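You operate a simulated robot arm through the tools that you are given. There is no shell and no other tool. Be economical: measure what you need, move in short steps, check, and stop when the job is done.

Carry out the task below with a simulated robot arm. There is one attempt and no reset: what you move stays moved.

## Task
Put things in order on the inner end of the plywood table. At the end: the clear plastic bottle is on the white saucer; the yellow end plug stands where the orange dish brush stood; the green hose coupling from the inner end of the plywood table stands where the yellow end plug stood; the orange dish brush is on the black drip tray; whatever was shut is shut again. Leave all else as you found it, and nothing knocked over. Set down upright: plastic bottle, dish brush.

It is judged by the outcome, as a careful person would: the job done as asked, and still so three seconds after it is handed in. It fails if anything else is knocked over, pushed out of place, dropped, spilled or broken.

## Robot
A 7-joint arm with a two-finger parallel gripper, fixed in place. Base frame: the origin is at the foot of the arm, x ahead of it, y to its left, z up; the work surface is at about z = 0. Readings come in m, degrees, newtons and seconds.
With the tool pointing down near the work surface it reaches from about 0.22 to 0.58 m from the base axis. Its first joint turns from -66.0 to 66.0 degrees. Payload 2.5 kg.
The tool frame sits at the grasp point between the pads (the TCP): z along the fingers, y along the line on which they close. The tips reach 0.023 m beyond it. Largest opening 0.094 m; finger width 0.038, thickness 0.01; the body of the gripper, 0.054 by 0.096 m, starts 0.039 m behind the TCP.
Orientation is told as [roll, pitch, yaw] about the base's x, y, z axes, in that order, counted from this pose: with the fingers straight down and closing along the base's y, the tool's x points along the base's -x, its y along +y and its z along -z.

## Interface
- The arm moves only by the tool arm_command. Its argument "series" is a list of rows, each an object of numbers (a shift or turn left out is 0, a gripper value left out holds the last): "fingers": the finger opening in m, from 0 to 0.094; "tx", "ty", "tz": the shift along the tool's x, y, z in units of 50 mm (1.0 is 50 mm); "rx", "ry", "rz": the turn, a rotation vector about the tool's x, y, z in units of 5 degrees (1.0 is 5 degrees). In form: [{"fingers": .., "tx": .., "ty": .., "tz": .., "rx": .., "ry": .., "rz": ..}, ...]. A call has 1 to 10 rows; each row shifts and turns the commanded pose from where the row before left it, along the tool's axes as they then stand. A call with a number of a shift or a turn outside -1 to 1 is refused whole. Rows are played at 5 a second. More than 0.05 m and 8.6 degrees between two rows, or a gripper value outside its range, and nothing of the call is played. A pose out of reach is approached as far as the arm can. The call stops where the force on the tool passes 40 N (or 10 N more than at its start, if that is more) or the arm is blocked; 0.2 s more then pass. The fingers move at their own pace (about 0.108 m/s each) and stop on an object; they squeeze with about 23 N. The grip force told is the motor's: it shows also when the fingers shut on nothing. Time passes only in rows, and 0.2 s behind the last, so rows that do not move let the fingers close. The reply holds the time, the measured pose of the TCP, the force on the tool along the base axes, the opening and the grip force, in the units named above and with some noise, with the torque about the TCP (base axes, N m) and any sound that the robot's microphone picked up, and new pictures: "pictures" is both (left out), scene, wrist or none.
- Cameras (640 x 400 px; columns grow to the right, rows downward): "scene" is fixed at [0.1126, -0.3986, 0.559]; the picture's right is [0.92, -0.40, 0.00], its down [-0.22, -0.52, -0.83] and it looks along [0.33, 0.76, -0.56] (base axes); focal length 309 px, centre (320, 200). "wrist" rides on the gripper at [0.087, 0.016, -0.074] in the tool frame; the picture's right is [-0.18, 0.98, 0.00], its down [-0.58, -0.11, -0.81] and it looks along [-0.79, -0.15, 0.59] (tool axes); focal length 243 px, centre (320, 200). There is no depth. A picture from a camera that has moved, and an enlarged one, comes with that camera's place and axes in the base frame and with its lens. The place of the scene camera against the robot may be out by one fixed shift of up to 0.018 m in any direction.
- close_up(camera, box): a new picture of the part [left, top, right, bottom] of that camera's present view, enlarged. No time passes.
- job_done(): hands the job in; it is judged then, once.

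Work in short steps. Places have to be worked out from the pictures, the camera data and where the tool is seen: move nearer, look again, correct. Check each grasp and each placing, and mend what went wrong. You have 120 turns and 200 pictures in all, those below and enlarged ones among them. Open the gripper and draw the arm clear of the work before you hand the job in, unless the task says otherwise; then end with one line.

The tools are called after "Call:" as a command line: name --argument value ..., lists and objects as JSON in quotes. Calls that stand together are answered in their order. arm_command: Moves the arm, as the interface text tells. Its arguments: {"type":"object","properties":{"series":{"type":"array"},"pictures":{"type":"string","enum":["both","scene","wrist","none"]}},"required":["series"]} The other tools are called the same way: close_up (camera, box) takes an enlarged picture of a part of a camera's view; job_done () hands the job in.

At the start:

```text
clock: 0.0
tool_pos: [0.3672, 0.0591, 0.333]
orientation: [0.0, -0.1, 0.0]
wrist_force: [-0.6, 0.1, 0.0]
moment: [-0.01, -0.03, 0.02]
grip_width: 0.0939
grip_force: 0.0
```

scene: 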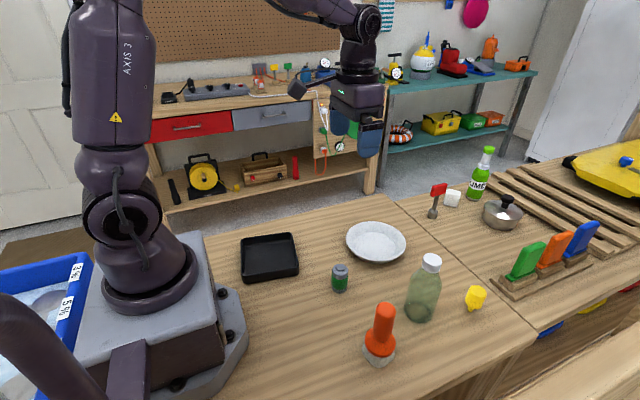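
wrist: 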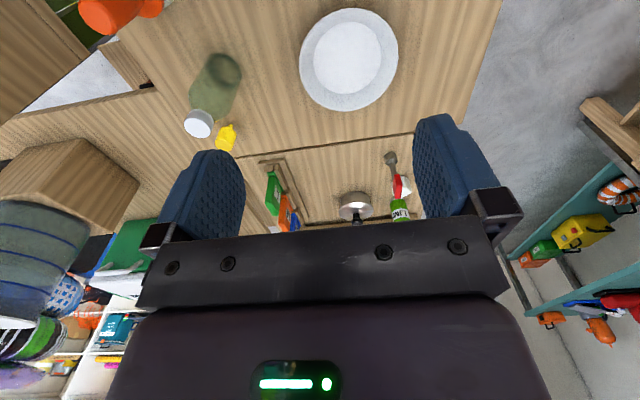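

I'll take enlarged views of the objects first to judge shapes and places.

Call:
close_up --camera "scene" --box '[320, 230, 520, 380]'

Call:
close_up --camera "scene" --box '[220, 200, 420, 325]'

```text
2.67 times, centred on (420, 305) of scene
camera zoom: at [0.1126, -0.3986, 0.559], right [0.92, -0.4, 0.0], down [-0.22, -0.52, -0.83], along [0.33, 0.76, -0.56], focal length 824 px, centre (53, -80)
```

zoom: 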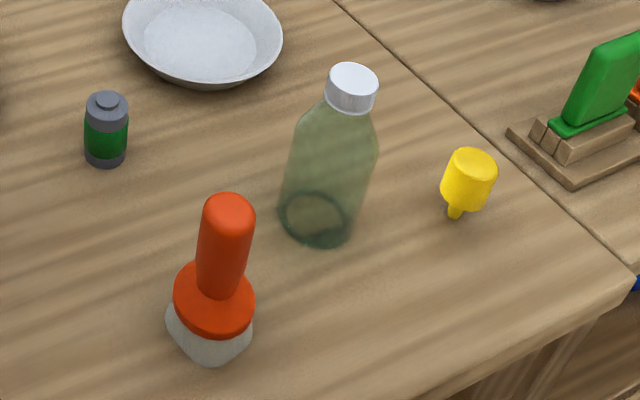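

```text
3.20 times, centred on (320, 262) of scene
camera zoom: at [0.1126, -0.3986, 0.559], right [0.92, -0.4, 0.0], down [-0.22, -0.52, -0.83], along [0.33, 0.76, -0.56], focal length 989 px, centre (320, 0)
```

zoom: 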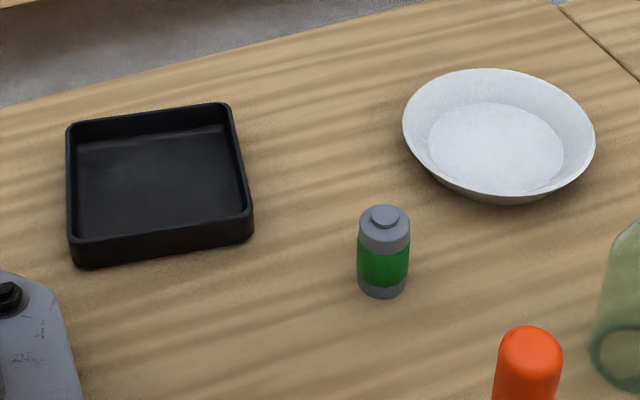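

Objects: bottle ≈(0.44,-0.12), brush ≈(0.32,-0.17), coupling ≈(0.32,0.0), tray ≈(0.2,0.16), saucer ≈(0.46,0.09), plug ≈(0.57,-0.17), with the scene camera offset by about 2 cm. I move above and behind the brush to look with the wrist camera.

Call:
arm_command --series '[{"tx": 0.2, "ty": -0.9, "tz": 0.3}, {"tx": 0.2, "ty": -0.9, "tz": 0.3}, {"tx": 0.2, "ty": -0.9, "tz": 0.3}, {"tx": 0.2, "ty": -0.9, "tz": 0.3}, {"tx": 0.2, "ty": -0.9, "tz": 0.3}, {}]'

```text
clock: 1.4
tool_pos: [0.3192, -0.164, 0.2592]
orientation: [0.0, 0.0, 0.1]
wrist_force: [0.1, -0.9, -0.3]
moment: [-0.03, 0.02, -0.01]
grip_width: 0.0946
grip_force: 0.0
camera wrist: at [0.2317, -0.1463, 0.333], right [0.18, 0.98, 0.0], down [0.58, -0.11, 0.81], along [0.79, -0.15, -0.59], focal length 243 px, centre (320, 200)
```

scene: 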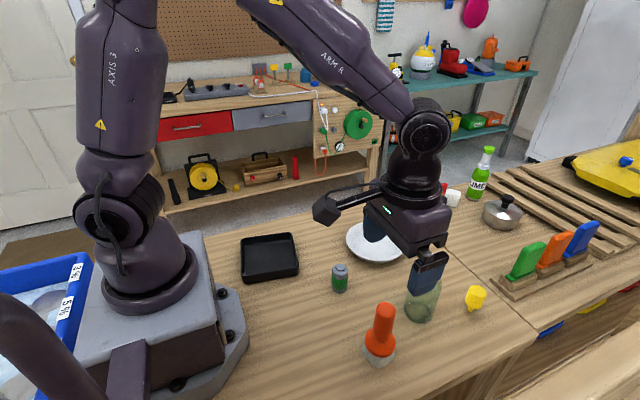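
wrist: 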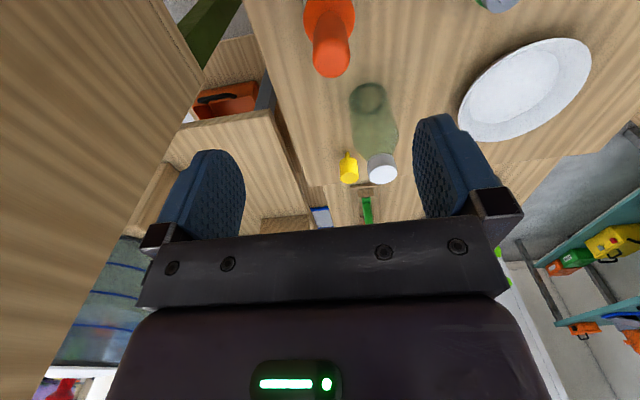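

Handle triangulates to (0.318,-0.154), top at z≈0.14. Shifting 10 mm in y and descending to z≈0.112.

Call:
arm_command --series '[{"ty": 0.2, "tz": 0.5}, {"tz": 0.8}, {"tz": 0.8}, {"tz": 0.84}, {}]'

```text
clock: 2.6
tool_pos: [0.3185, -0.1533, 0.1116]
orientation: [0.0, 0.0, 0.0]
wrist_force: [-0.3, -0.3, 0.1]
moment: [0.0, -0.01, 0.01]
grip_width: 0.0941
grip_force: 0.0
camera wrist: at [0.2312, -0.1369, 0.1857], right [0.18, 0.98, 0.0], down [0.58, -0.11, 0.81], along [0.79, -0.15, -0.59], focal length 243 px, centre (320, 200)
```

scene: 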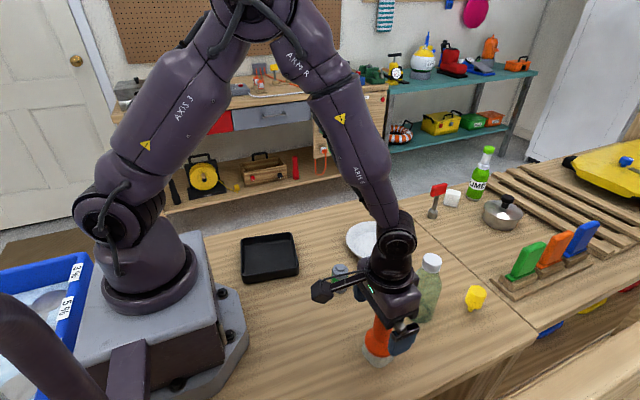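
wrist: 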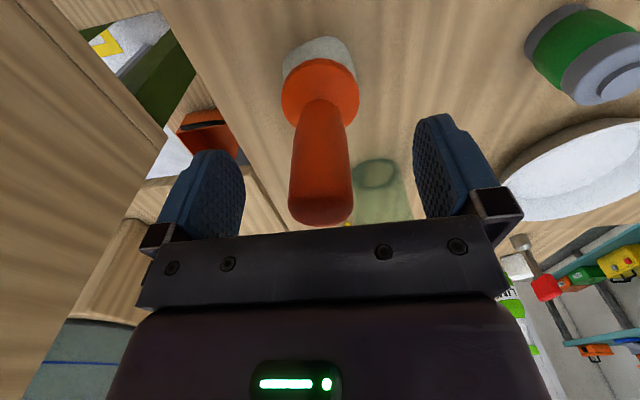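

Handle is centred between the pads; closing, then lifting slightly.

Call:
arm_command --series '[{"fingers": 0.0}, {}, {}, {}]' --pictures "wrist"

```text
clock: 3.6
tool_pos: [0.3166, -0.1547, 0.1123]
orientation: [0.0, 0.0, 0.1]
wrist_force: [-0.5, 0.0, -0.1]
moment: [-0.01, 0.01, 0.0]
grip_width: 0.031
grip_force: 23.6
camera wrist: at [0.2312, -0.1369, 0.1861], right [0.18, 0.98, 0.0], down [0.58, -0.11, 0.81], along [0.79, -0.15, -0.59], focal length 243 px, centre (320, 200)
```

wrist: 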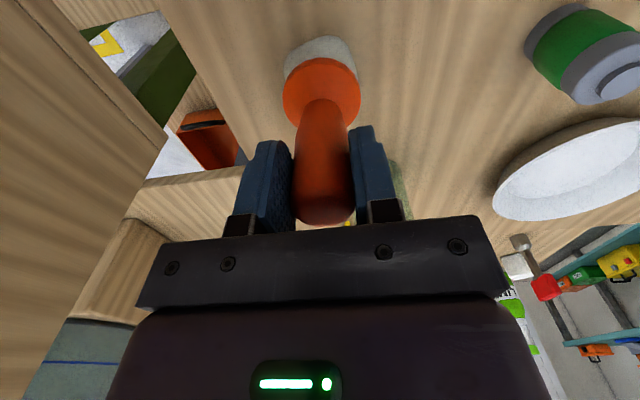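

Gripped (31 mm). Lift 0.13 and carry towards the tray for a look.

Call:
arm_command --series '[{"tz": -0.9}, {"tz": -0.9}, {"tz": -0.8}, {"ty": 0.9, "tx": 0.2}, {"ty": 0.9, "tx": 0.2}, {"ty": 0.9, "tx": 0.2}, {"ty": 0.9, "tx": 0.2}, {"ty": 0.9, "tx": 0.2}, {"ty": 0.9, "tx": 0.2}, {}]'

```text
clock: 5.8
tool_pos: [0.255, 0.1157, 0.243]
orientation: [-0.1, 0.1, 0.0]
wrist_force: [-0.7, 0.2, -0.3]
moment: [-0.01, -0.01, 0.03]
grip_width: 0.0307
grip_force: 23.1
camera wrist: at [0.1692, 0.1313, 0.3169], right [0.18, 0.98, 0.0], down [0.58, -0.11, 0.81], along [0.79, -0.15, -0.59], focal length 243 px, centre (320, 200)
```

scene: 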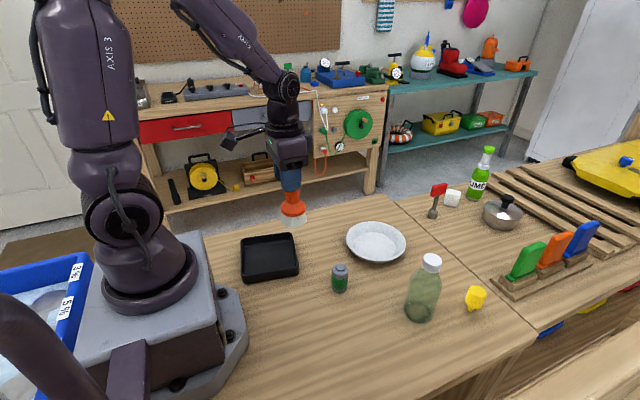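
wrist: 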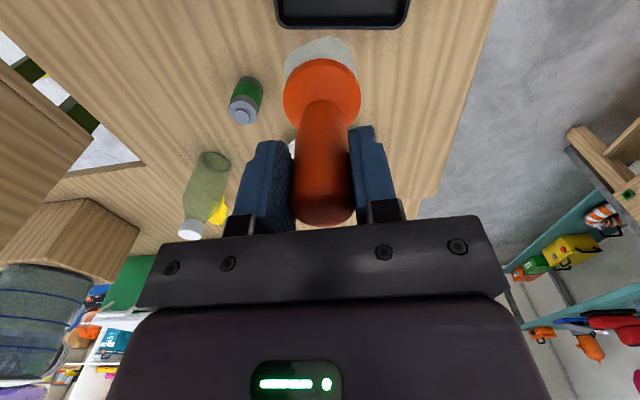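

Tray centre agrees from both cameras at ≈(0.20,0.149). I go over (0.215,0.147) and lower to just above the tray floor.

Call:
arm_command --series '[{"tx": 0.4, "ty": 0.31}, {"tx": 0.4, "ty": 0.31}, {}, {"tz": 0.5}, {"tz": 0.5}, {"tz": 0.5}, {"tz": 0.5}, {"tz": 0.2}, {}]'

```text
clock: 7.8
tool_pos: [0.2169, 0.1463, 0.1311]
orientation: [0.0, -0.1, 0.0]
wrist_force: [0.5, 0.4, -1.2]
moment: [-0.02, -0.01, 0.01]
grip_width: 0.0307
grip_force: 23.0
camera wrist: at [0.1302, 0.1639, 0.2058], right [0.18, 0.98, 0.0], down [0.58, -0.11, 0.81], along [0.79, -0.15, -0.59], focal length 243 px, centre (320, 200)
```

scene: 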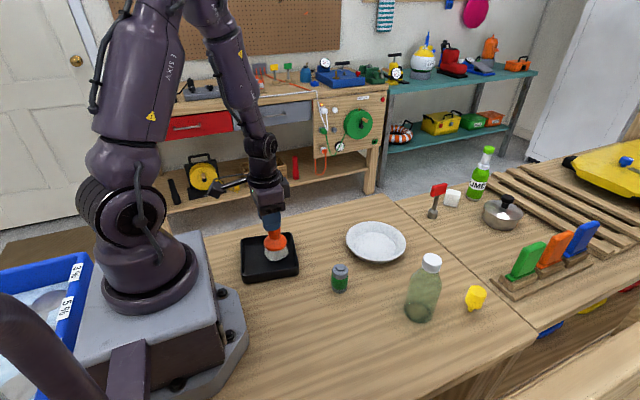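
wrist: 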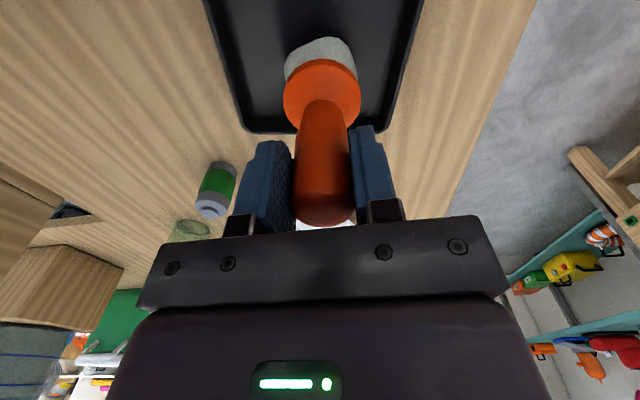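

Brush is inside the tray outline. Lowering gently.

Call:
arm_command --series '[{"tz": 0.1}, {"tz": 0.1}, {"tz": 0.04}, {}]' --pictures "none"

Call:
close_up --camera "scene" --box '[220, 200, 340, 290]'

```text
clock: 8.8
tool_pos: [0.2175, 0.1457, 0.1198]
orientation: [0.0, 0.1, -0.1]
wrist_force: [0.2, 0.3, -0.4]
moment: [0.07, 0.01, 0.02]
grip_width: 0.0309
grip_force: 23.2
```

```text
4.44 times, centred on (280, 245) of scene
camera zoom: at [0.1126, -0.3986, 0.559], right [0.92, -0.4, 0.0], down [-0.22, -0.52, -0.83], along [0.33, 0.76, -0.56], focal length 1373 px, centre (498, 0)
```

zoom: 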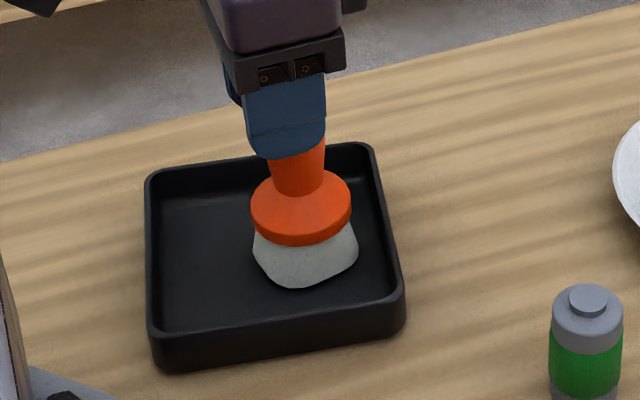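

Clear inside the tray; continuing in 1.5 mm steps until the force shows contact.

Call:
arm_command --series '[{"tz": 0.03}, {"tz": 0.03}, {}]' --pictures "none"

```text
clock: 9.6
tool_pos: [0.2173, 0.1467, 0.1162]
orientation: [0.0, 0.0, 0.0]
wrist_force: [-3.4, -0.9, 13.9]
moment: [-0.11, 0.25, 0.0]
grip_width: 0.0305
grip_force: 23.0
```

Contact (14 N). Ease up a hair, release and rise.

Call:
arm_command --series '[{"tz": -0.02}, {"fingers": 0.06}, {}, {}, {"tz": -0.4}, {"tz": -0.8}, {"tz": -0.8}, {"tz": -0.8}, {}]'

```text
clock: 11.6
tool_pos: [0.2166, 0.1457, 0.258]
orientation: [-0.1, 0.1, -0.1]
wrist_force: [-0.6, -0.7, 0.2]
moment: [0.02, -0.01, 0.0]
grip_width: 0.0602
grip_force: 0.0
camera wrist: at [0.1302, 0.1632, 0.3325], right [0.18, 0.98, 0.0], down [0.58, -0.11, 0.81], along [0.79, -0.15, -0.59], focal length 243 px, centre (320, 200)
```

scene: 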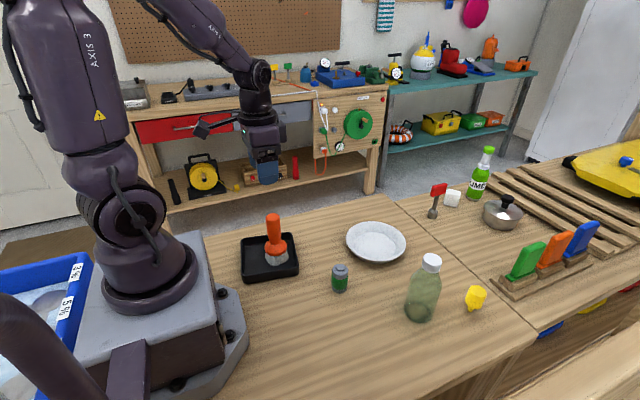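
wrist: 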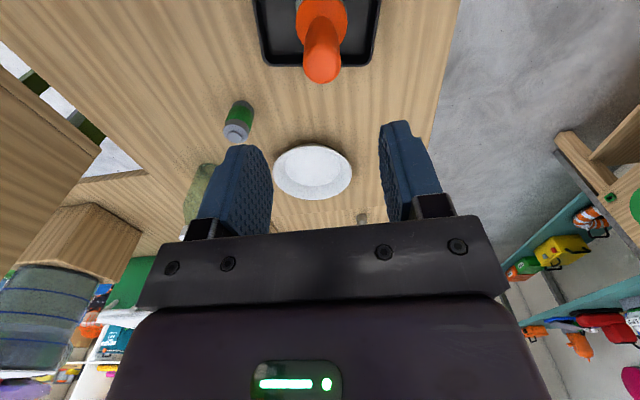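

Brush stands in the tray. Next the bottle: move to a view point near it, open wide.

Call:
arm_command --series '[{"fingers": 0.08, "tx": -0.5, "ty": -0.74}, {"tx": -0.5, "ty": -0.74}, {"tx": -0.5, "ty": -0.74}, {"tx": -0.5, "ty": -0.74}, {"tx": -0.5, "ty": -0.74}, {"tx": -0.5, "ty": -0.74}, {"tx": -0.5, "ty": -0.74}, {}]'

```text
clock: 13.4
tool_pos: [0.3945, -0.1114, 0.2575]
orientation: [0.0, 0.0, -0.1]
wrist_force: [-0.2, -0.8, -0.4]
moment: [-0.04, 0.0, 0.02]
grip_width: 0.0801
grip_force: 0.1
camera wrist: at [0.3077, -0.0953, 0.3311], right [0.18, 0.98, 0.0], down [0.58, -0.11, 0.81], along [0.79, -0.15, -0.59], focal length 243 px, centre (320, 200)
```

scene: 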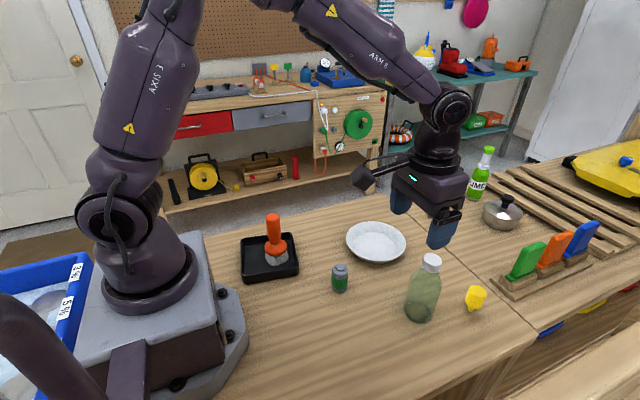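
wrist: 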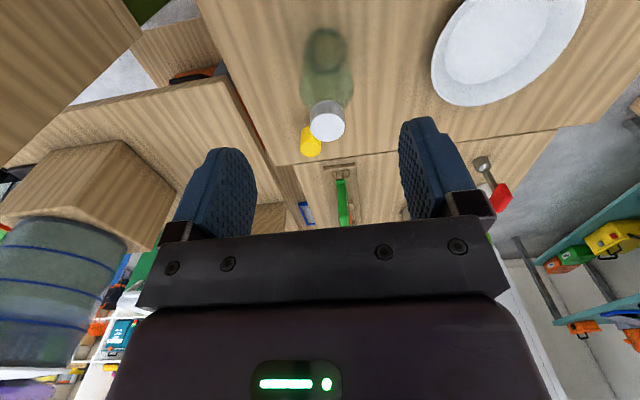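

Bottle solves to (0.437,-0.113), height ≈0.157. Move over it at z≈0.18 and check.

Call:
arm_command --series '[{"tx": -0.85}, {"tz": 0.75, "ty": -0.03}, {"tz": 0.75}, {}]'

Call:
close_up --camera "scene" --box '[360, 200, 520, 330]'

```text
clock: 14.4
tool_pos: [0.4351, -0.1125, 0.1808]
orientation: [0.0, 0.0, -0.1]
wrist_force: [0.6, -0.1, -0.8]
moment: [-0.01, 0.03, -0.01]
grip_width: 0.08
grip_force: 0.0
camera wrist: at [0.3482, -0.0956, 0.2553], right [0.18, 0.98, 0.0], down [0.58, -0.11, 0.81], along [0.79, -0.15, -0.59], focal length 243 px, centre (320, 200)
```

scene: 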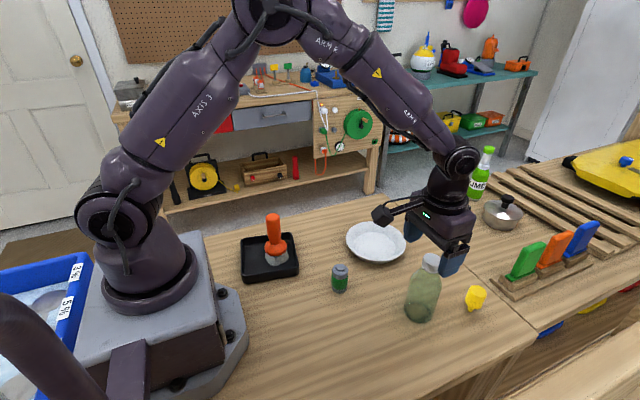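
wrist: 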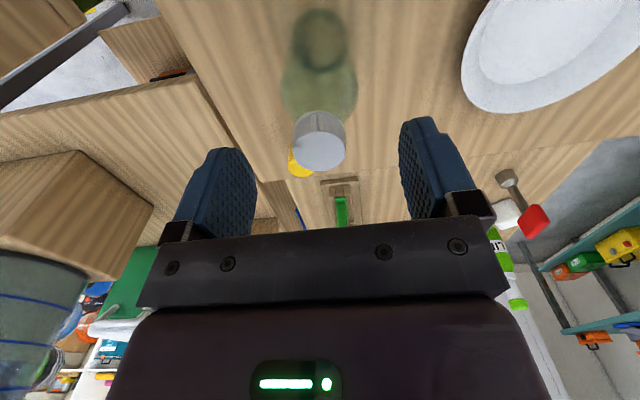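

```text
3.08 times, centred on (440, 265) of scene
camera zoom: at [0.1126, -0.3986, 0.559], right [0.92, -0.4, 0.0], down [-0.22, -0.52, -0.83], along [0.33, 0.76, -0.56], focal length 951 px, centre (-49, 0)
```

zoom: 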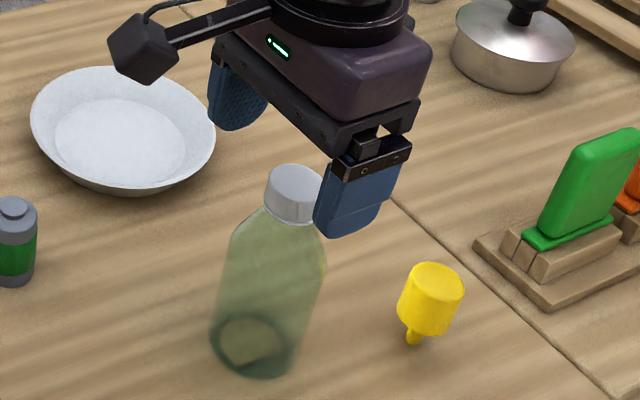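

Cap centred at ≈(0.434,-0.112). Grip only the cap: descend to z≈0.158 and close.

Call:
arm_command --series '[{"tz": 0.45}, {}, {"fingers": 0.0}, {}, {}, {}]' --pictures "wrist"

Call:
close_up --camera "scene" --box '[360, 200, 520, 330]'

```text
clock: 15.8
tool_pos: [0.4345, -0.1127, 0.1588]
orientation: [0.0, 0.1, 0.1]
wrist_force: [-0.2, 0.3, 0.6]
moment: [0.02, 0.0, 0.03]
grip_width: 0.0298
grip_force: 23.3
camera wrist: at [0.3478, -0.0962, 0.2335], right [0.18, 0.98, 0.0], down [0.58, -0.11, 0.81], along [0.79, -0.15, -0.59], focal length 243 px, centre (320, 200)
```

wrist: 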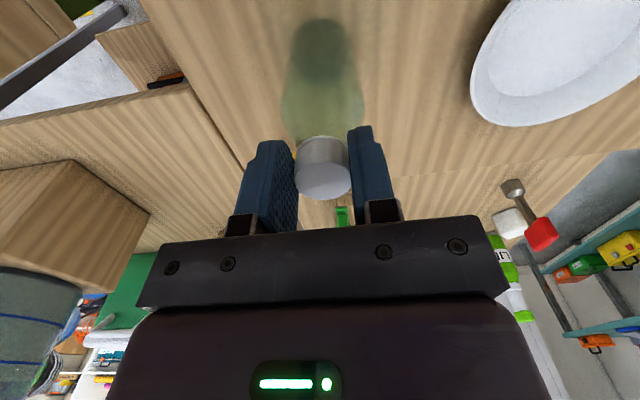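

```text
3.08 times, centred on (440, 265) of scene
camera zoom: at [0.1126, -0.3986, 0.559], right [0.92, -0.4, 0.0], down [-0.22, -0.52, -0.83], along [0.33, 0.76, -0.56], focal length 951 px, centre (-49, 0)
```

zoom: 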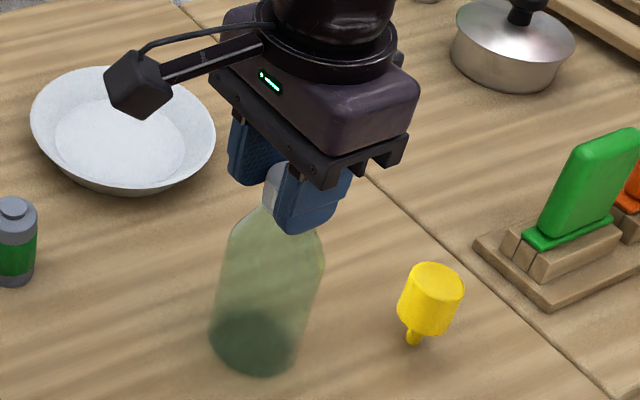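

Cap gripped. Lift 8 cm.

Call:
arm_command --series '[{"tz": -0.3}, {"tz": -0.6}, {"tz": -0.8}, {}, {"ty": 0.8}, {"ty": 0.8}, {"ty": 0.8}, {"tx": -0.25, "ty": 0.6}, {}]'

```text
clock: 17.8
tool_pos: [0.4468, 0.0355, 0.2454]
orientation: [0.0, 0.0, -0.1]
wrist_force: [0.1, 0.8, -0.1]
moment: [-0.02, -0.01, 0.0]
grip_width: 0.0295
grip_force: 22.9
camera wrist: at [0.3606, 0.0529, 0.3186], right [0.18, 0.98, 0.0], down [0.58, -0.11, 0.81], along [0.79, -0.15, -0.59], focal length 243 px, centre (320, 200)
```

scene: 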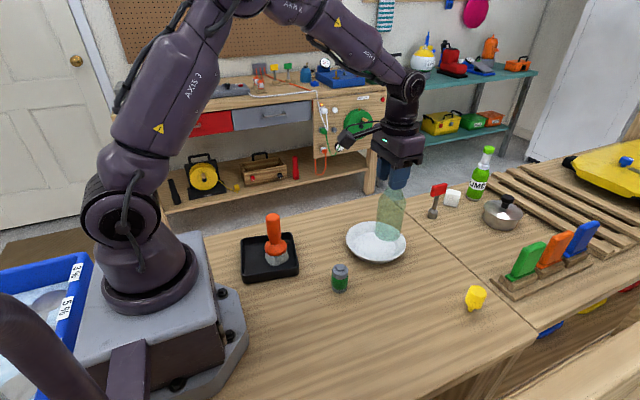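
wrist: 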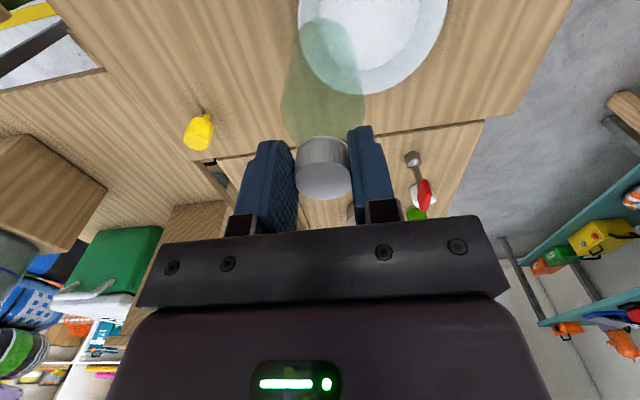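

Saucer centre ≈(0.460,0.086). Move there and lower halfway to check.

Call:
arm_command --series '[{"tx": -0.13, "ty": 0.5}, {"tx": -0.13, "ty": 0.5}, {"tz": 0.5}, {"tz": 0.4}, {}]'

Call:
close_up --camera "scene" --box '[310, 180, 450, 270]'

```text
clock: 19.0
tool_pos: [0.4612, 0.0857, 0.1986]
orientation: [-0.1, 0.0, -0.1]
wrist_force: [0.8, 0.4, -1.2]
moment: [0.0, 0.0, 0.01]
grip_width: 0.0296
grip_force: 23.0
camera wrist: at [0.3742, 0.1015, 0.2731], right [0.19, 0.98, 0.0], down [0.58, -0.11, 0.81], along [0.79, -0.15, -0.59], focal length 243 px, centre (320, 200)
```

scene: 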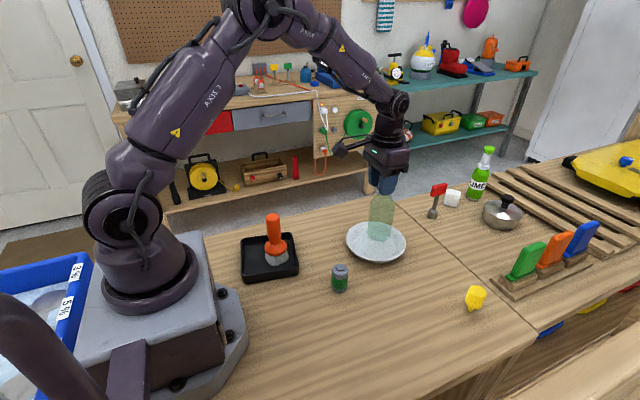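
wrist: 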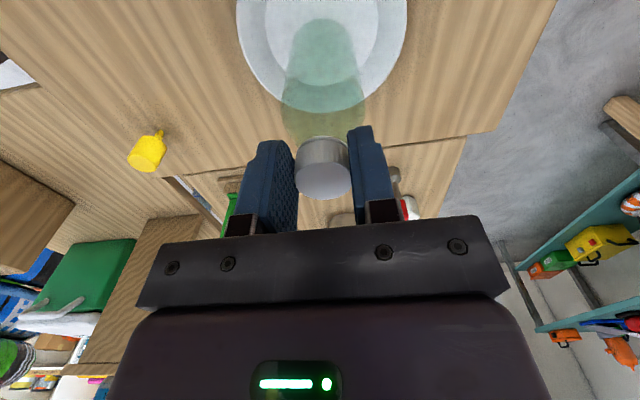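

```text
4.44 times, centred on (380, 225) of scene
camera zoom: at [0.1126, -0.3986, 0.559], right [0.92, -0.4, 0.0], down [-0.22, -0.52, -0.83], along [0.33, 0.76, -0.56], focal length 1373 px, centre (53, 89)
```

zoom: 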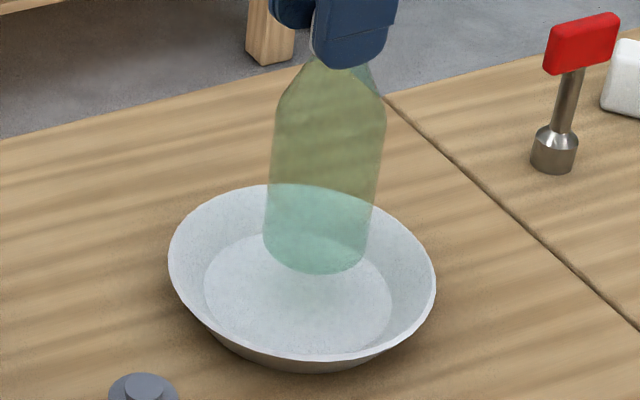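

Bottle base lies within the flat saucer floor. Lower most of the way, with small nudge.

Call:
arm_command --series '[{"tx": 0.04, "ty": 0.06, "tz": 0.2}, {"tz": 0.2}, {"tz": 0.12}, {}]' --pictures "none"

Call:
close_up --camera "scene" --box '[310, 180, 450, 270]'

```text
clock: 20.0
tool_pos: [0.4577, 0.089, 0.1743]
orientation: [-0.1, 0.0, -0.1]
wrist_force: [1.0, -1.1, 0.2]
moment: [0.02, -0.02, 0.03]
grip_width: 0.0296
grip_force: 23.2
```

```text
4.44 times, centred on (380, 225) of scene
camera zoom: at [0.1126, -0.3986, 0.559], right [0.92, -0.4, 0.0], down [-0.22, -0.52, -0.83], along [0.33, 0.76, -0.56], focal length 1373 px, centre (53, 89)
```

zoom: 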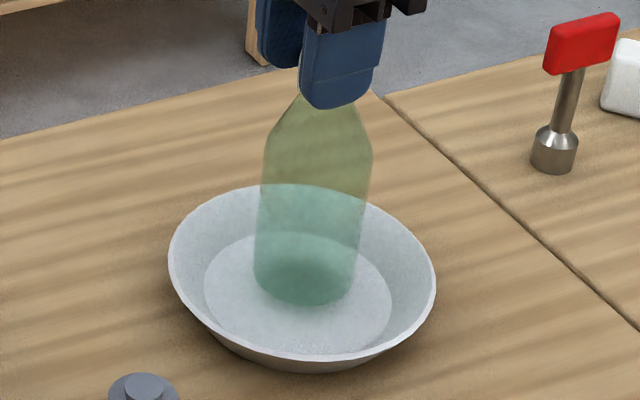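

Well centred. Lower in 1.5 mm steps to contact.

Call:
arm_command --series '[{"tz": 0.06}, {"tz": 0.03}, {"tz": 0.03}, {}]' --pictures "none"

```text
clock: 21.0
tool_pos: [0.4575, 0.0883, 0.1667]
orientation: [0.1, -0.1, -0.1]
wrist_force: [0.3, -1.1, -0.3]
moment: [-0.02, -0.02, -0.04]
grip_width: 0.0296
grip_force: 22.9
```

Call:
arm_command --series '[{"tz": 0.03}, {"tz": 0.03}, {}]' --pictures "none"

```text
clock: 21.8
tool_pos: [0.4596, 0.0878, 0.1651]
orientation: [0.0, 0.1, 0.0]
wrist_force: [-2.3, -0.1, 7.8]
moment: [-0.07, 0.27, 0.0]
grip_width: 0.0298
grip_force: 22.4
```

Contact at 8 N. Release with a moderate opening, and rise straight up.

Call:
arm_command --series '[{"fingers": 0.06}, {}, {}, {"tz": -0.3}, {"tz": -0.8}, {"tz": -0.8}, {}]'

Call:
close_up --camera "scene" --box '[430, 260, 530, 330]'

```text
clock: 23.4
tool_pos: [0.458, 0.0871, 0.2598]
orientation: [0.0, 0.0, -0.2]
wrist_force: [-1.1, -1.0, -1.0]
moment: [-0.04, -0.01, 0.0]
grip_width: 0.06
grip_force: 0.0
camera wrist: at [0.3708, 0.1043, 0.334], right [0.18, 0.98, 0.0], down [0.58, -0.11, 0.81], along [0.79, -0.15, -0.59], focal length 243 px, centre (320, 200)
```

scene: 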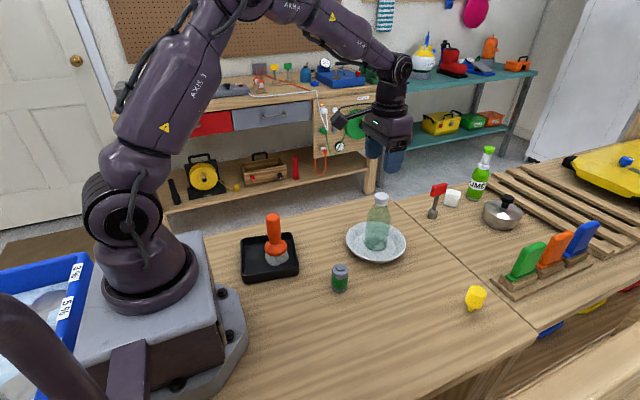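
wrist: 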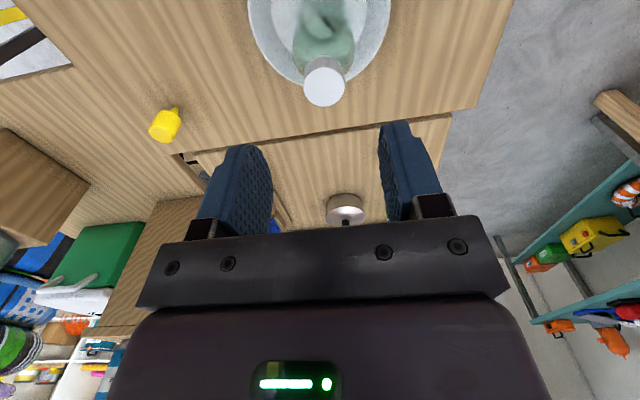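

```text
5.71 times, centred on (480, 295) of scene
camera zoom: at [0.1126, -0.3986, 0.559], right [0.92, -0.4, 0.0], down [-0.22, -0.52, -0.83], along [0.33, 0.76, -0.56], focal length 1766 px, centre (-594, -343)
```

zoom: 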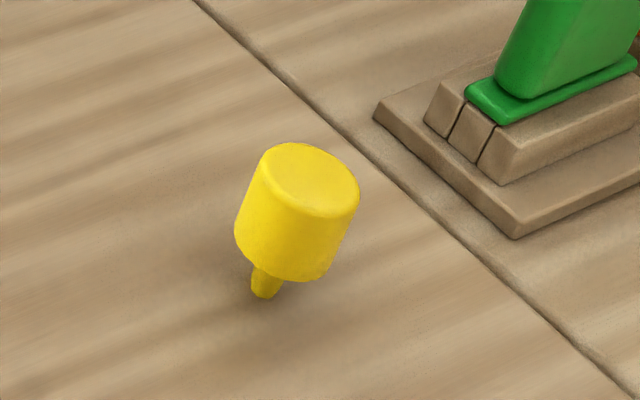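

Bottle stands in the saucer. Plug stands on a narrow stem at ≈(0.543,-0.153), body z≈0.02–0.066. Move behind/above it for a view.

Call:
arm_command --series '[{"ty": -0.8}, {"ty": -0.8}, {"ty": -0.8}, {"ty": -0.8, "tx": -0.2}, {"ty": -0.8, "tx": -0.3}, {"ty": -0.8, "tx": -0.3, "tz": 0.3}, {"tz": 0.8}, {}]'

```text
clock: 25.2
tool_pos: [0.4978, -0.1538, 0.2038]
orientation: [0.0, -0.1, -0.1]
wrist_force: [0.3, 1.1, -0.4]
moment: [-0.04, -0.02, 0.0]
grip_width: 0.06
grip_force: 0.0
camera wrist: at [0.4117, -0.1371, 0.2779], right [0.18, 0.98, 0.0], down [0.58, -0.11, 0.81], along [0.79, -0.15, -0.59], focal length 243 px, centre (320, 200)
```

scene: 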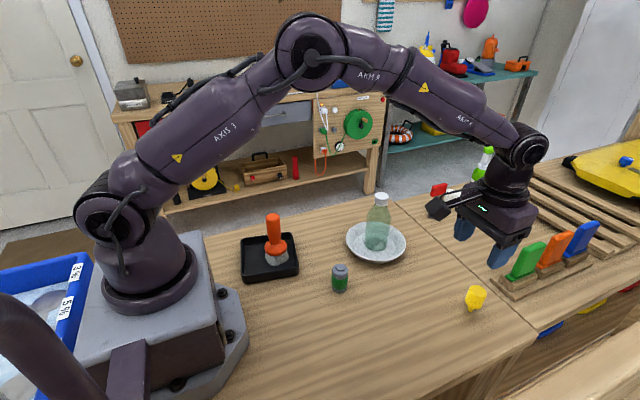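
wrist: 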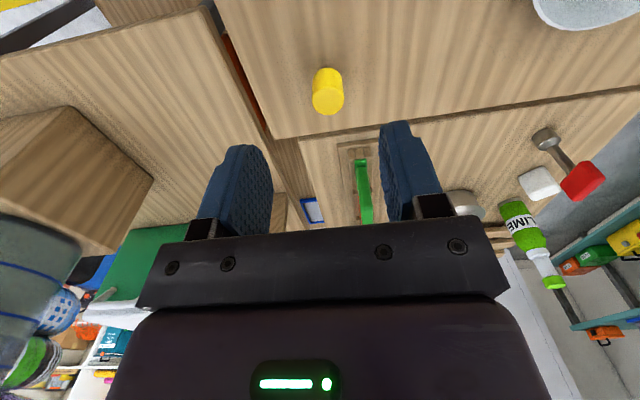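

Plug at ≈(0.541,-0.154). Move over it and down to z≈0.115 to check alignment.

Call:
arm_command --series '[{"fingers": 0.075, "tx": -0.86}, {"tz": 0.9}, {"tz": 0.8}, {}]'

Call:
close_up --camera "wrist" --box '[220, 60, 420, 185]'

Call:
close_up --camera "scene" --box '[420, 230, 560, 330]'

```text
clock: 26.2
tool_pos: [0.5417, -0.1529, 0.1192]
orientation: [0.0, -0.1, 0.0]
wrist_force: [0.4, 0.5, 0.6]
moment: [-0.02, -0.03, 0.01]
grip_width: 0.075
grip_force: 0.0
camera wrist: at [0.4542, -0.1349, 0.1925], right [0.19, 0.98, 0.0], down [0.58, -0.11, 0.81], along [0.79, -0.15, -0.59], focal length 243 px, centre (320, 200)
```

scene: 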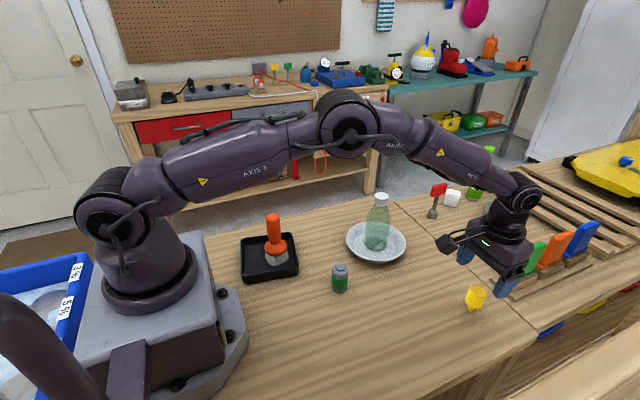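
wrist: 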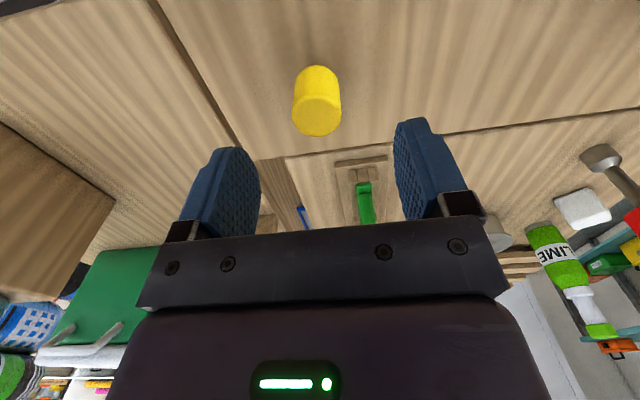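

```text
3.20 times, centred on (320, 122) of wrist
camera zoom: at [0.4542, -0.1349, 0.1925], right [0.19, 0.98, 0.0], down [0.58, -0.11, 0.81], along [0.79, -0.15, -0.59], focal length 776 px, centre (320, 448)
```

zoom: 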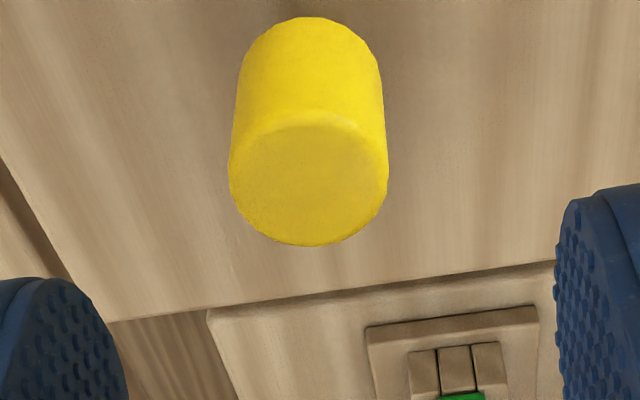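

```text
4.00 times, centred on (490, 280) of scene
camera zoom: at [0.1126, -0.3986, 0.559], right [0.92, -0.4, 0.0], down [-0.22, -0.52, -0.83], along [0.33, 0.76, -0.56], focal length 1236 px, centre (-360, -120)
```

zoom: 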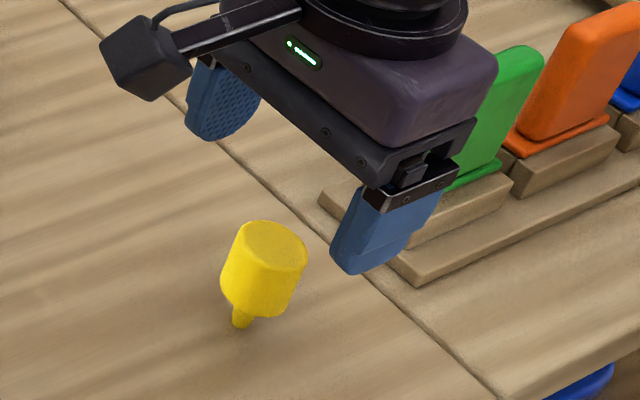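

Aligned: plug at (0.543,-0.154), TCP at (0.542,-0.153). Descend to z≈0.047.

Call:
arm_command --series '[{"tz": 0.7, "ty": -0.02}, {"tz": 0.6}, {"tz": 0.14}, {}]'

Call:
close_up --camera "scene" --box '[420, 230, 560, 330]'

```text
clock: 27.2
tool_pos: [0.5402, -0.1519, 0.0468]
orientation: [0.0, 0.0, 0.0]
wrist_force: [0.5, -0.4, 0.1]
moment: [0.0, -0.03, 0.01]
grip_width: 0.075
grip_force: 0.1
camera wrist: at [0.454, -0.1361, 0.1214], right [0.18, 0.98, 0.0], down [0.58, -0.11, 0.81], along [0.79, -0.15, -0.59], focal length 243 px, centre (320, 200)
```

scene: 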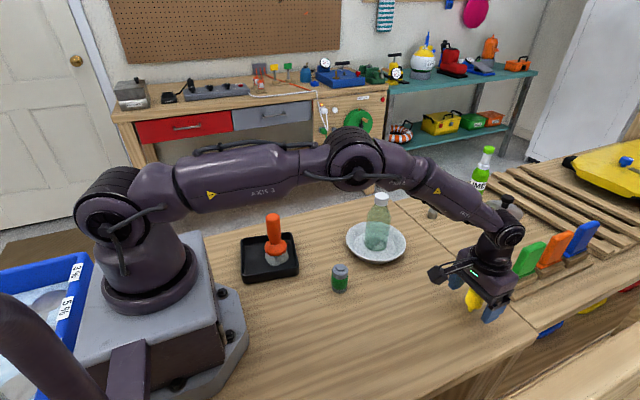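
wrist: 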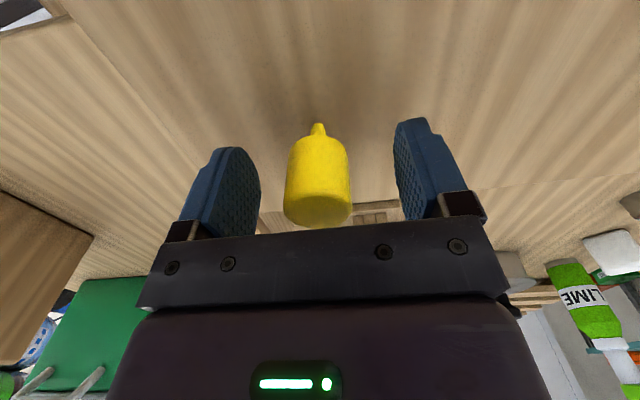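

```text
4.00 times, centred on (490, 280) of scene
camera zoom: at [0.1126, -0.3986, 0.559], right [0.92, -0.4, 0.0], down [-0.22, -0.52, -0.83], along [0.33, 0.76, -0.56], focal length 1236 px, centre (-360, -120)
```

zoom: 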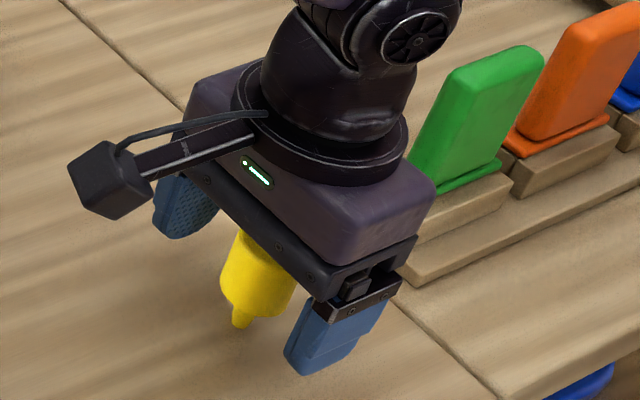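

Plug is centred, its stem foot at (0.542,-0.153). Close.

Call:
arm_command --series '[{"fingers": 0.045}, {}, {"fingers": 0.0}, {}, {}]' --pictures "wrist"

```text
clock: 28.4
tool_pos: [0.5408, -0.1532, 0.0478]
orientation: [0.0, 0.0, -0.1]
wrist_force: [-0.2, -0.3, 1.2]
moment: [-0.05, 0.01, 0.01]
grip_width: 0.0305
grip_force: 23.4
camera wrist: at [0.4541, -0.1362, 0.1219], right [0.18, 0.98, 0.0], down [0.58, -0.11, 0.81], along [0.79, -0.15, -0.59], focal length 243 px, centre (320, 200)
```

wrist: 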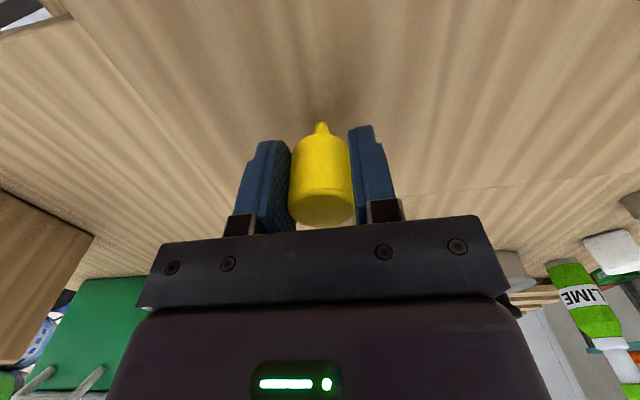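

Gripped, 30.5 mm. Lift 8 cm and carry back in -x to the brush's old place (0.317,-0.154).

Call:
arm_command --series '[{"tz": -0.4}, {"tz": -0.8}, {"tz": -0.4}, {"tx": 0.9}, {"tx": 0.9}, {"tx": 0.9}, {"tx": 0.9}, {"tx": 0.88, "ty": -0.02}, {}]'

```text
clock: 30.4
tool_pos: [0.3162, -0.1541, 0.1272]
orientation: [0.0, 0.0, 0.0]
wrist_force: [0.3, 0.1, -0.9]
moment: [-0.02, -0.01, 0.01]
grip_width: 0.0306
grip_force: 22.4
camera wrist: at [0.2297, -0.1377, 0.2009], right [0.18, 0.98, 0.0], down [0.58, -0.11, 0.81], along [0.79, -0.15, -0.59], focal length 243 px, centre (320, 200)
```

scene: 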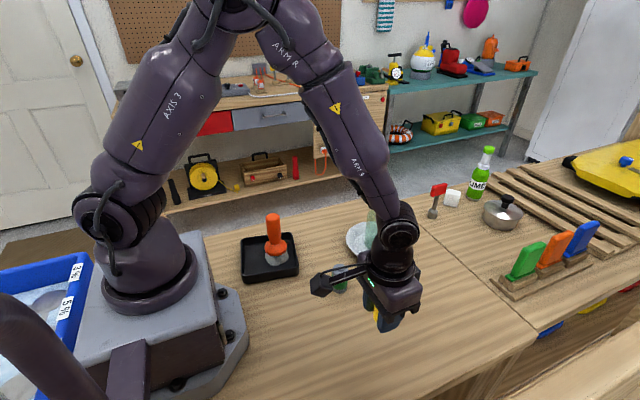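
wrist: 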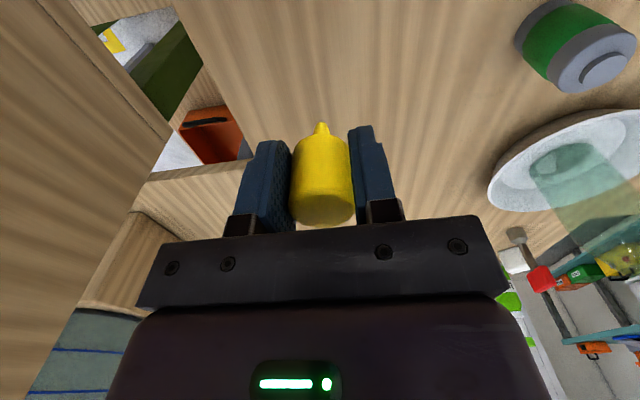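

Over the place. Lower to ~3 mm above the surface.

Call:
arm_command --series '[{"tz": 0.6}, {"tz": 0.6}, {"tz": 0.32}, {}]' --pictures "none"

Call:
arm_command --series '[{"tz": 0.02}, {"tz": 0.02}, {}]' --pictures "none"

```text
clock: 31.4
tool_pos: [0.3172, -0.153, 0.0515]
orientation: [0.0, 0.0, -0.1]
wrist_force: [0.6, 0.3, -1.6]
moment: [0.01, 0.02, -0.02]
grip_width: 0.0303
grip_force: 23.5
```

```text
clock: 32.2
tool_pos: [0.3172, -0.1524, 0.0501]
orientation: [0.0, -0.1, 0.0]
wrist_force: [-0.5, -0.1, -0.1]
moment: [-0.01, 0.01, 0.05]
grip_width: 0.0308
grip_force: 22.7
```

Call:
arm_command --series '[{"tz": 0.02}, {"tz": 0.02}, {}]' --pictures "none"

```text
clock: 33.0
tool_pos: [0.3165, -0.1526, 0.0471]
orientation: [0.1, 0.0, -0.1]
wrist_force: [-1.5, -0.3, 8.0]
moment: [0.02, 0.08, -0.01]
grip_width: 0.0305
grip_force: 23.0
```

Contact. Ease 0.5 mm and open slowly, then look before rising.

Call:
arm_command --series '[{"tz": -0.01}, {}, {"fingers": 0.034}, {"fingers": 0.05}, {"fingers": 0.07}, {}]' --pictures "wrist"

Call:
close_up --camera "scene" --box '[310, 270, 450, 370]'

```text
clock: 34.4
tool_pos: [0.3184, -0.1539, 0.0484]
orientation: [0.0, 0.1, 0.0]
wrist_force: [0.4, 0.1, -0.1]
moment: [-0.02, -0.02, 0.0]
grip_width: 0.0702
grip_force: 0.1
camera wrist: at [0.2303, -0.1363, 0.1224], right [0.18, 0.98, 0.0], down [0.58, -0.11, 0.81], along [0.79, -0.15, -0.59], focal length 243 px, centre (320, 200)
```

wrist: 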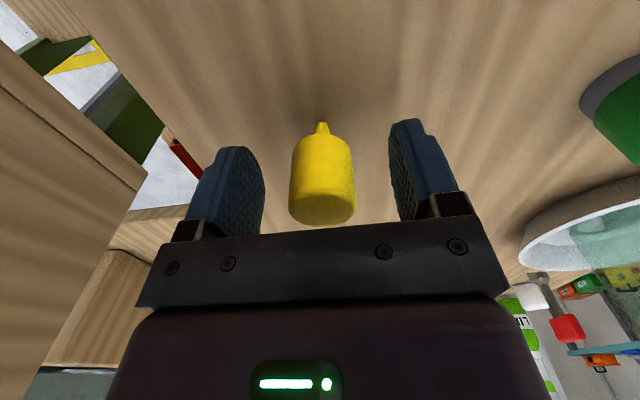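

```text
4.00 times, centred on (380, 320) of scene
camera zoom: at [0.1126, -0.3986, 0.559], right [0.92, -0.4, 0.0], down [-0.22, -0.52, -0.83], along [0.33, 0.76, -0.56], focal length 1236 px, centre (80, -280)
```

zoom: 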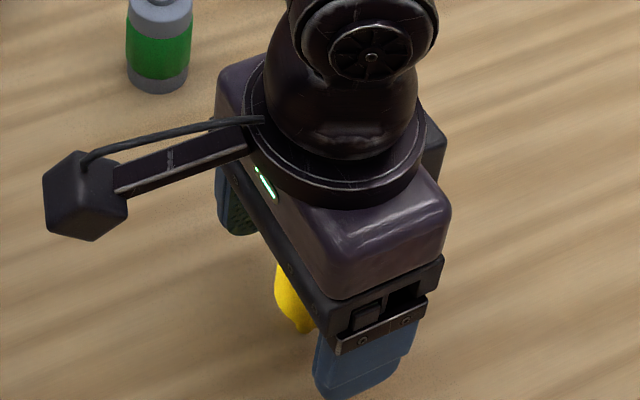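

It stands free. Rise straight up to z≈0.2.

Call:
arm_command --series '[{"tz": -0.3}, {"tz": -0.8}, {"tz": -0.9}, {"tz": -0.9}, {}]'

```text
clock: 35.6
tool_pos: [0.3178, -0.1544, 0.1935]
orientation: [0.0, 0.0, -0.1]
wrist_force: [-0.1, -0.2, -0.8]
moment: [-0.02, 0.0, -0.03]
grip_width: 0.0703
grip_force: 0.0
camera wrist: at [0.2314, -0.1374, 0.2684], right [0.19, 0.98, 0.0], down [0.58, -0.11, 0.81], along [0.79, -0.15, -0.59], focal length 243 px, centre (320, 200)
```

scene: 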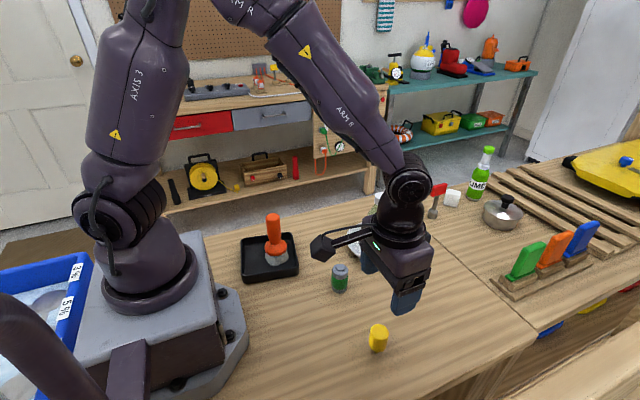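
wrist: 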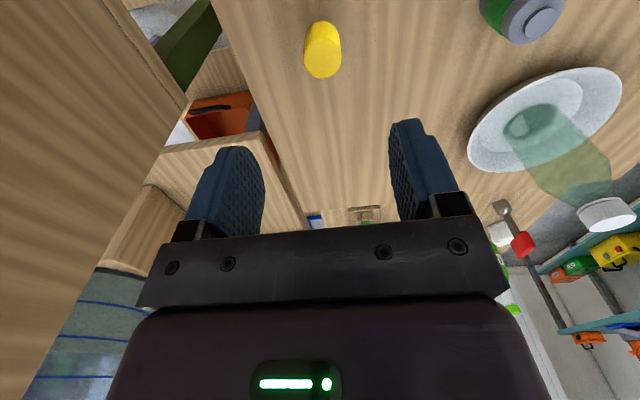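

Plug standing at the brush's place. Move to view the coupling near (0.32,-0.00).

Call:
arm_command --series '[{"ty": 0.9}, {"ty": 0.9}, {"ty": 0.9, "tx": 0.1}, {"ty": 0.3, "tx": 0.1}, {}]'

Call:
close_up --camera "wrist" --box '[220, 0, 420, 125]'

```text
clock: 36.8
tool_pos: [0.307, -0.0022, 0.1933]
orientation: [-0.1, 0.0, -0.1]
wrist_force: [1.2, 0.1, -0.9]
moment: [-0.03, -0.01, -0.01]
grip_width: 0.0701
grip_force: 0.0
camera wrist: at [0.2198, 0.0151, 0.2681], right [0.18, 0.98, 0.0], down [0.58, -0.11, 0.81], along [0.79, -0.15, -0.59], focal length 243 px, centre (320, 200)
```

scene: 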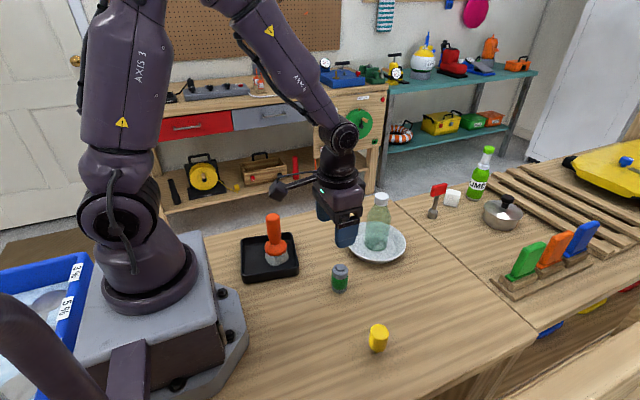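
wrist: 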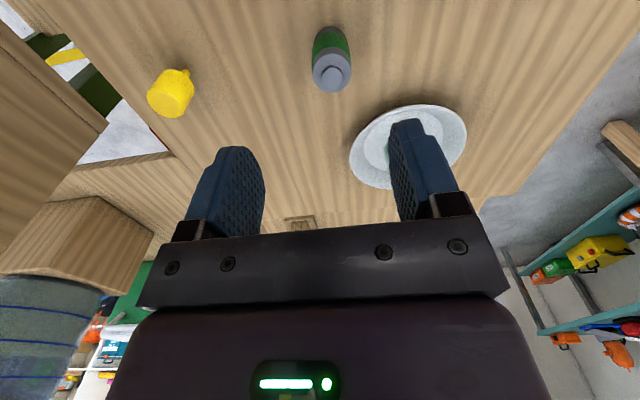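

```text
3.20 times, centred on (320, 62) of wrist
camera zoom: at [0.2198, 0.0151, 0.2681], right [0.18, 0.98, 0.0], down [0.58, -0.11, 0.81], along [0.79, -0.15, -0.59], focal length 776 px, centre (320, 640)
```

zoom: 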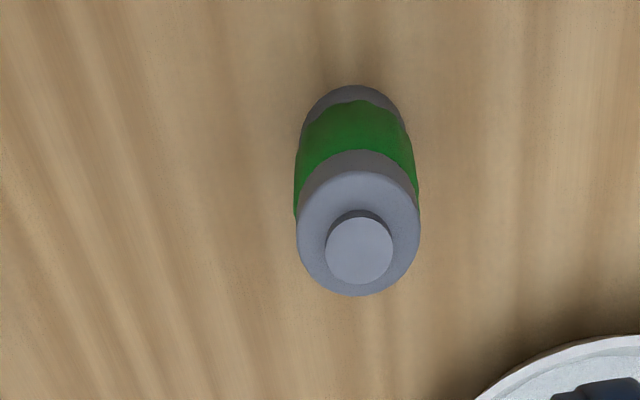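

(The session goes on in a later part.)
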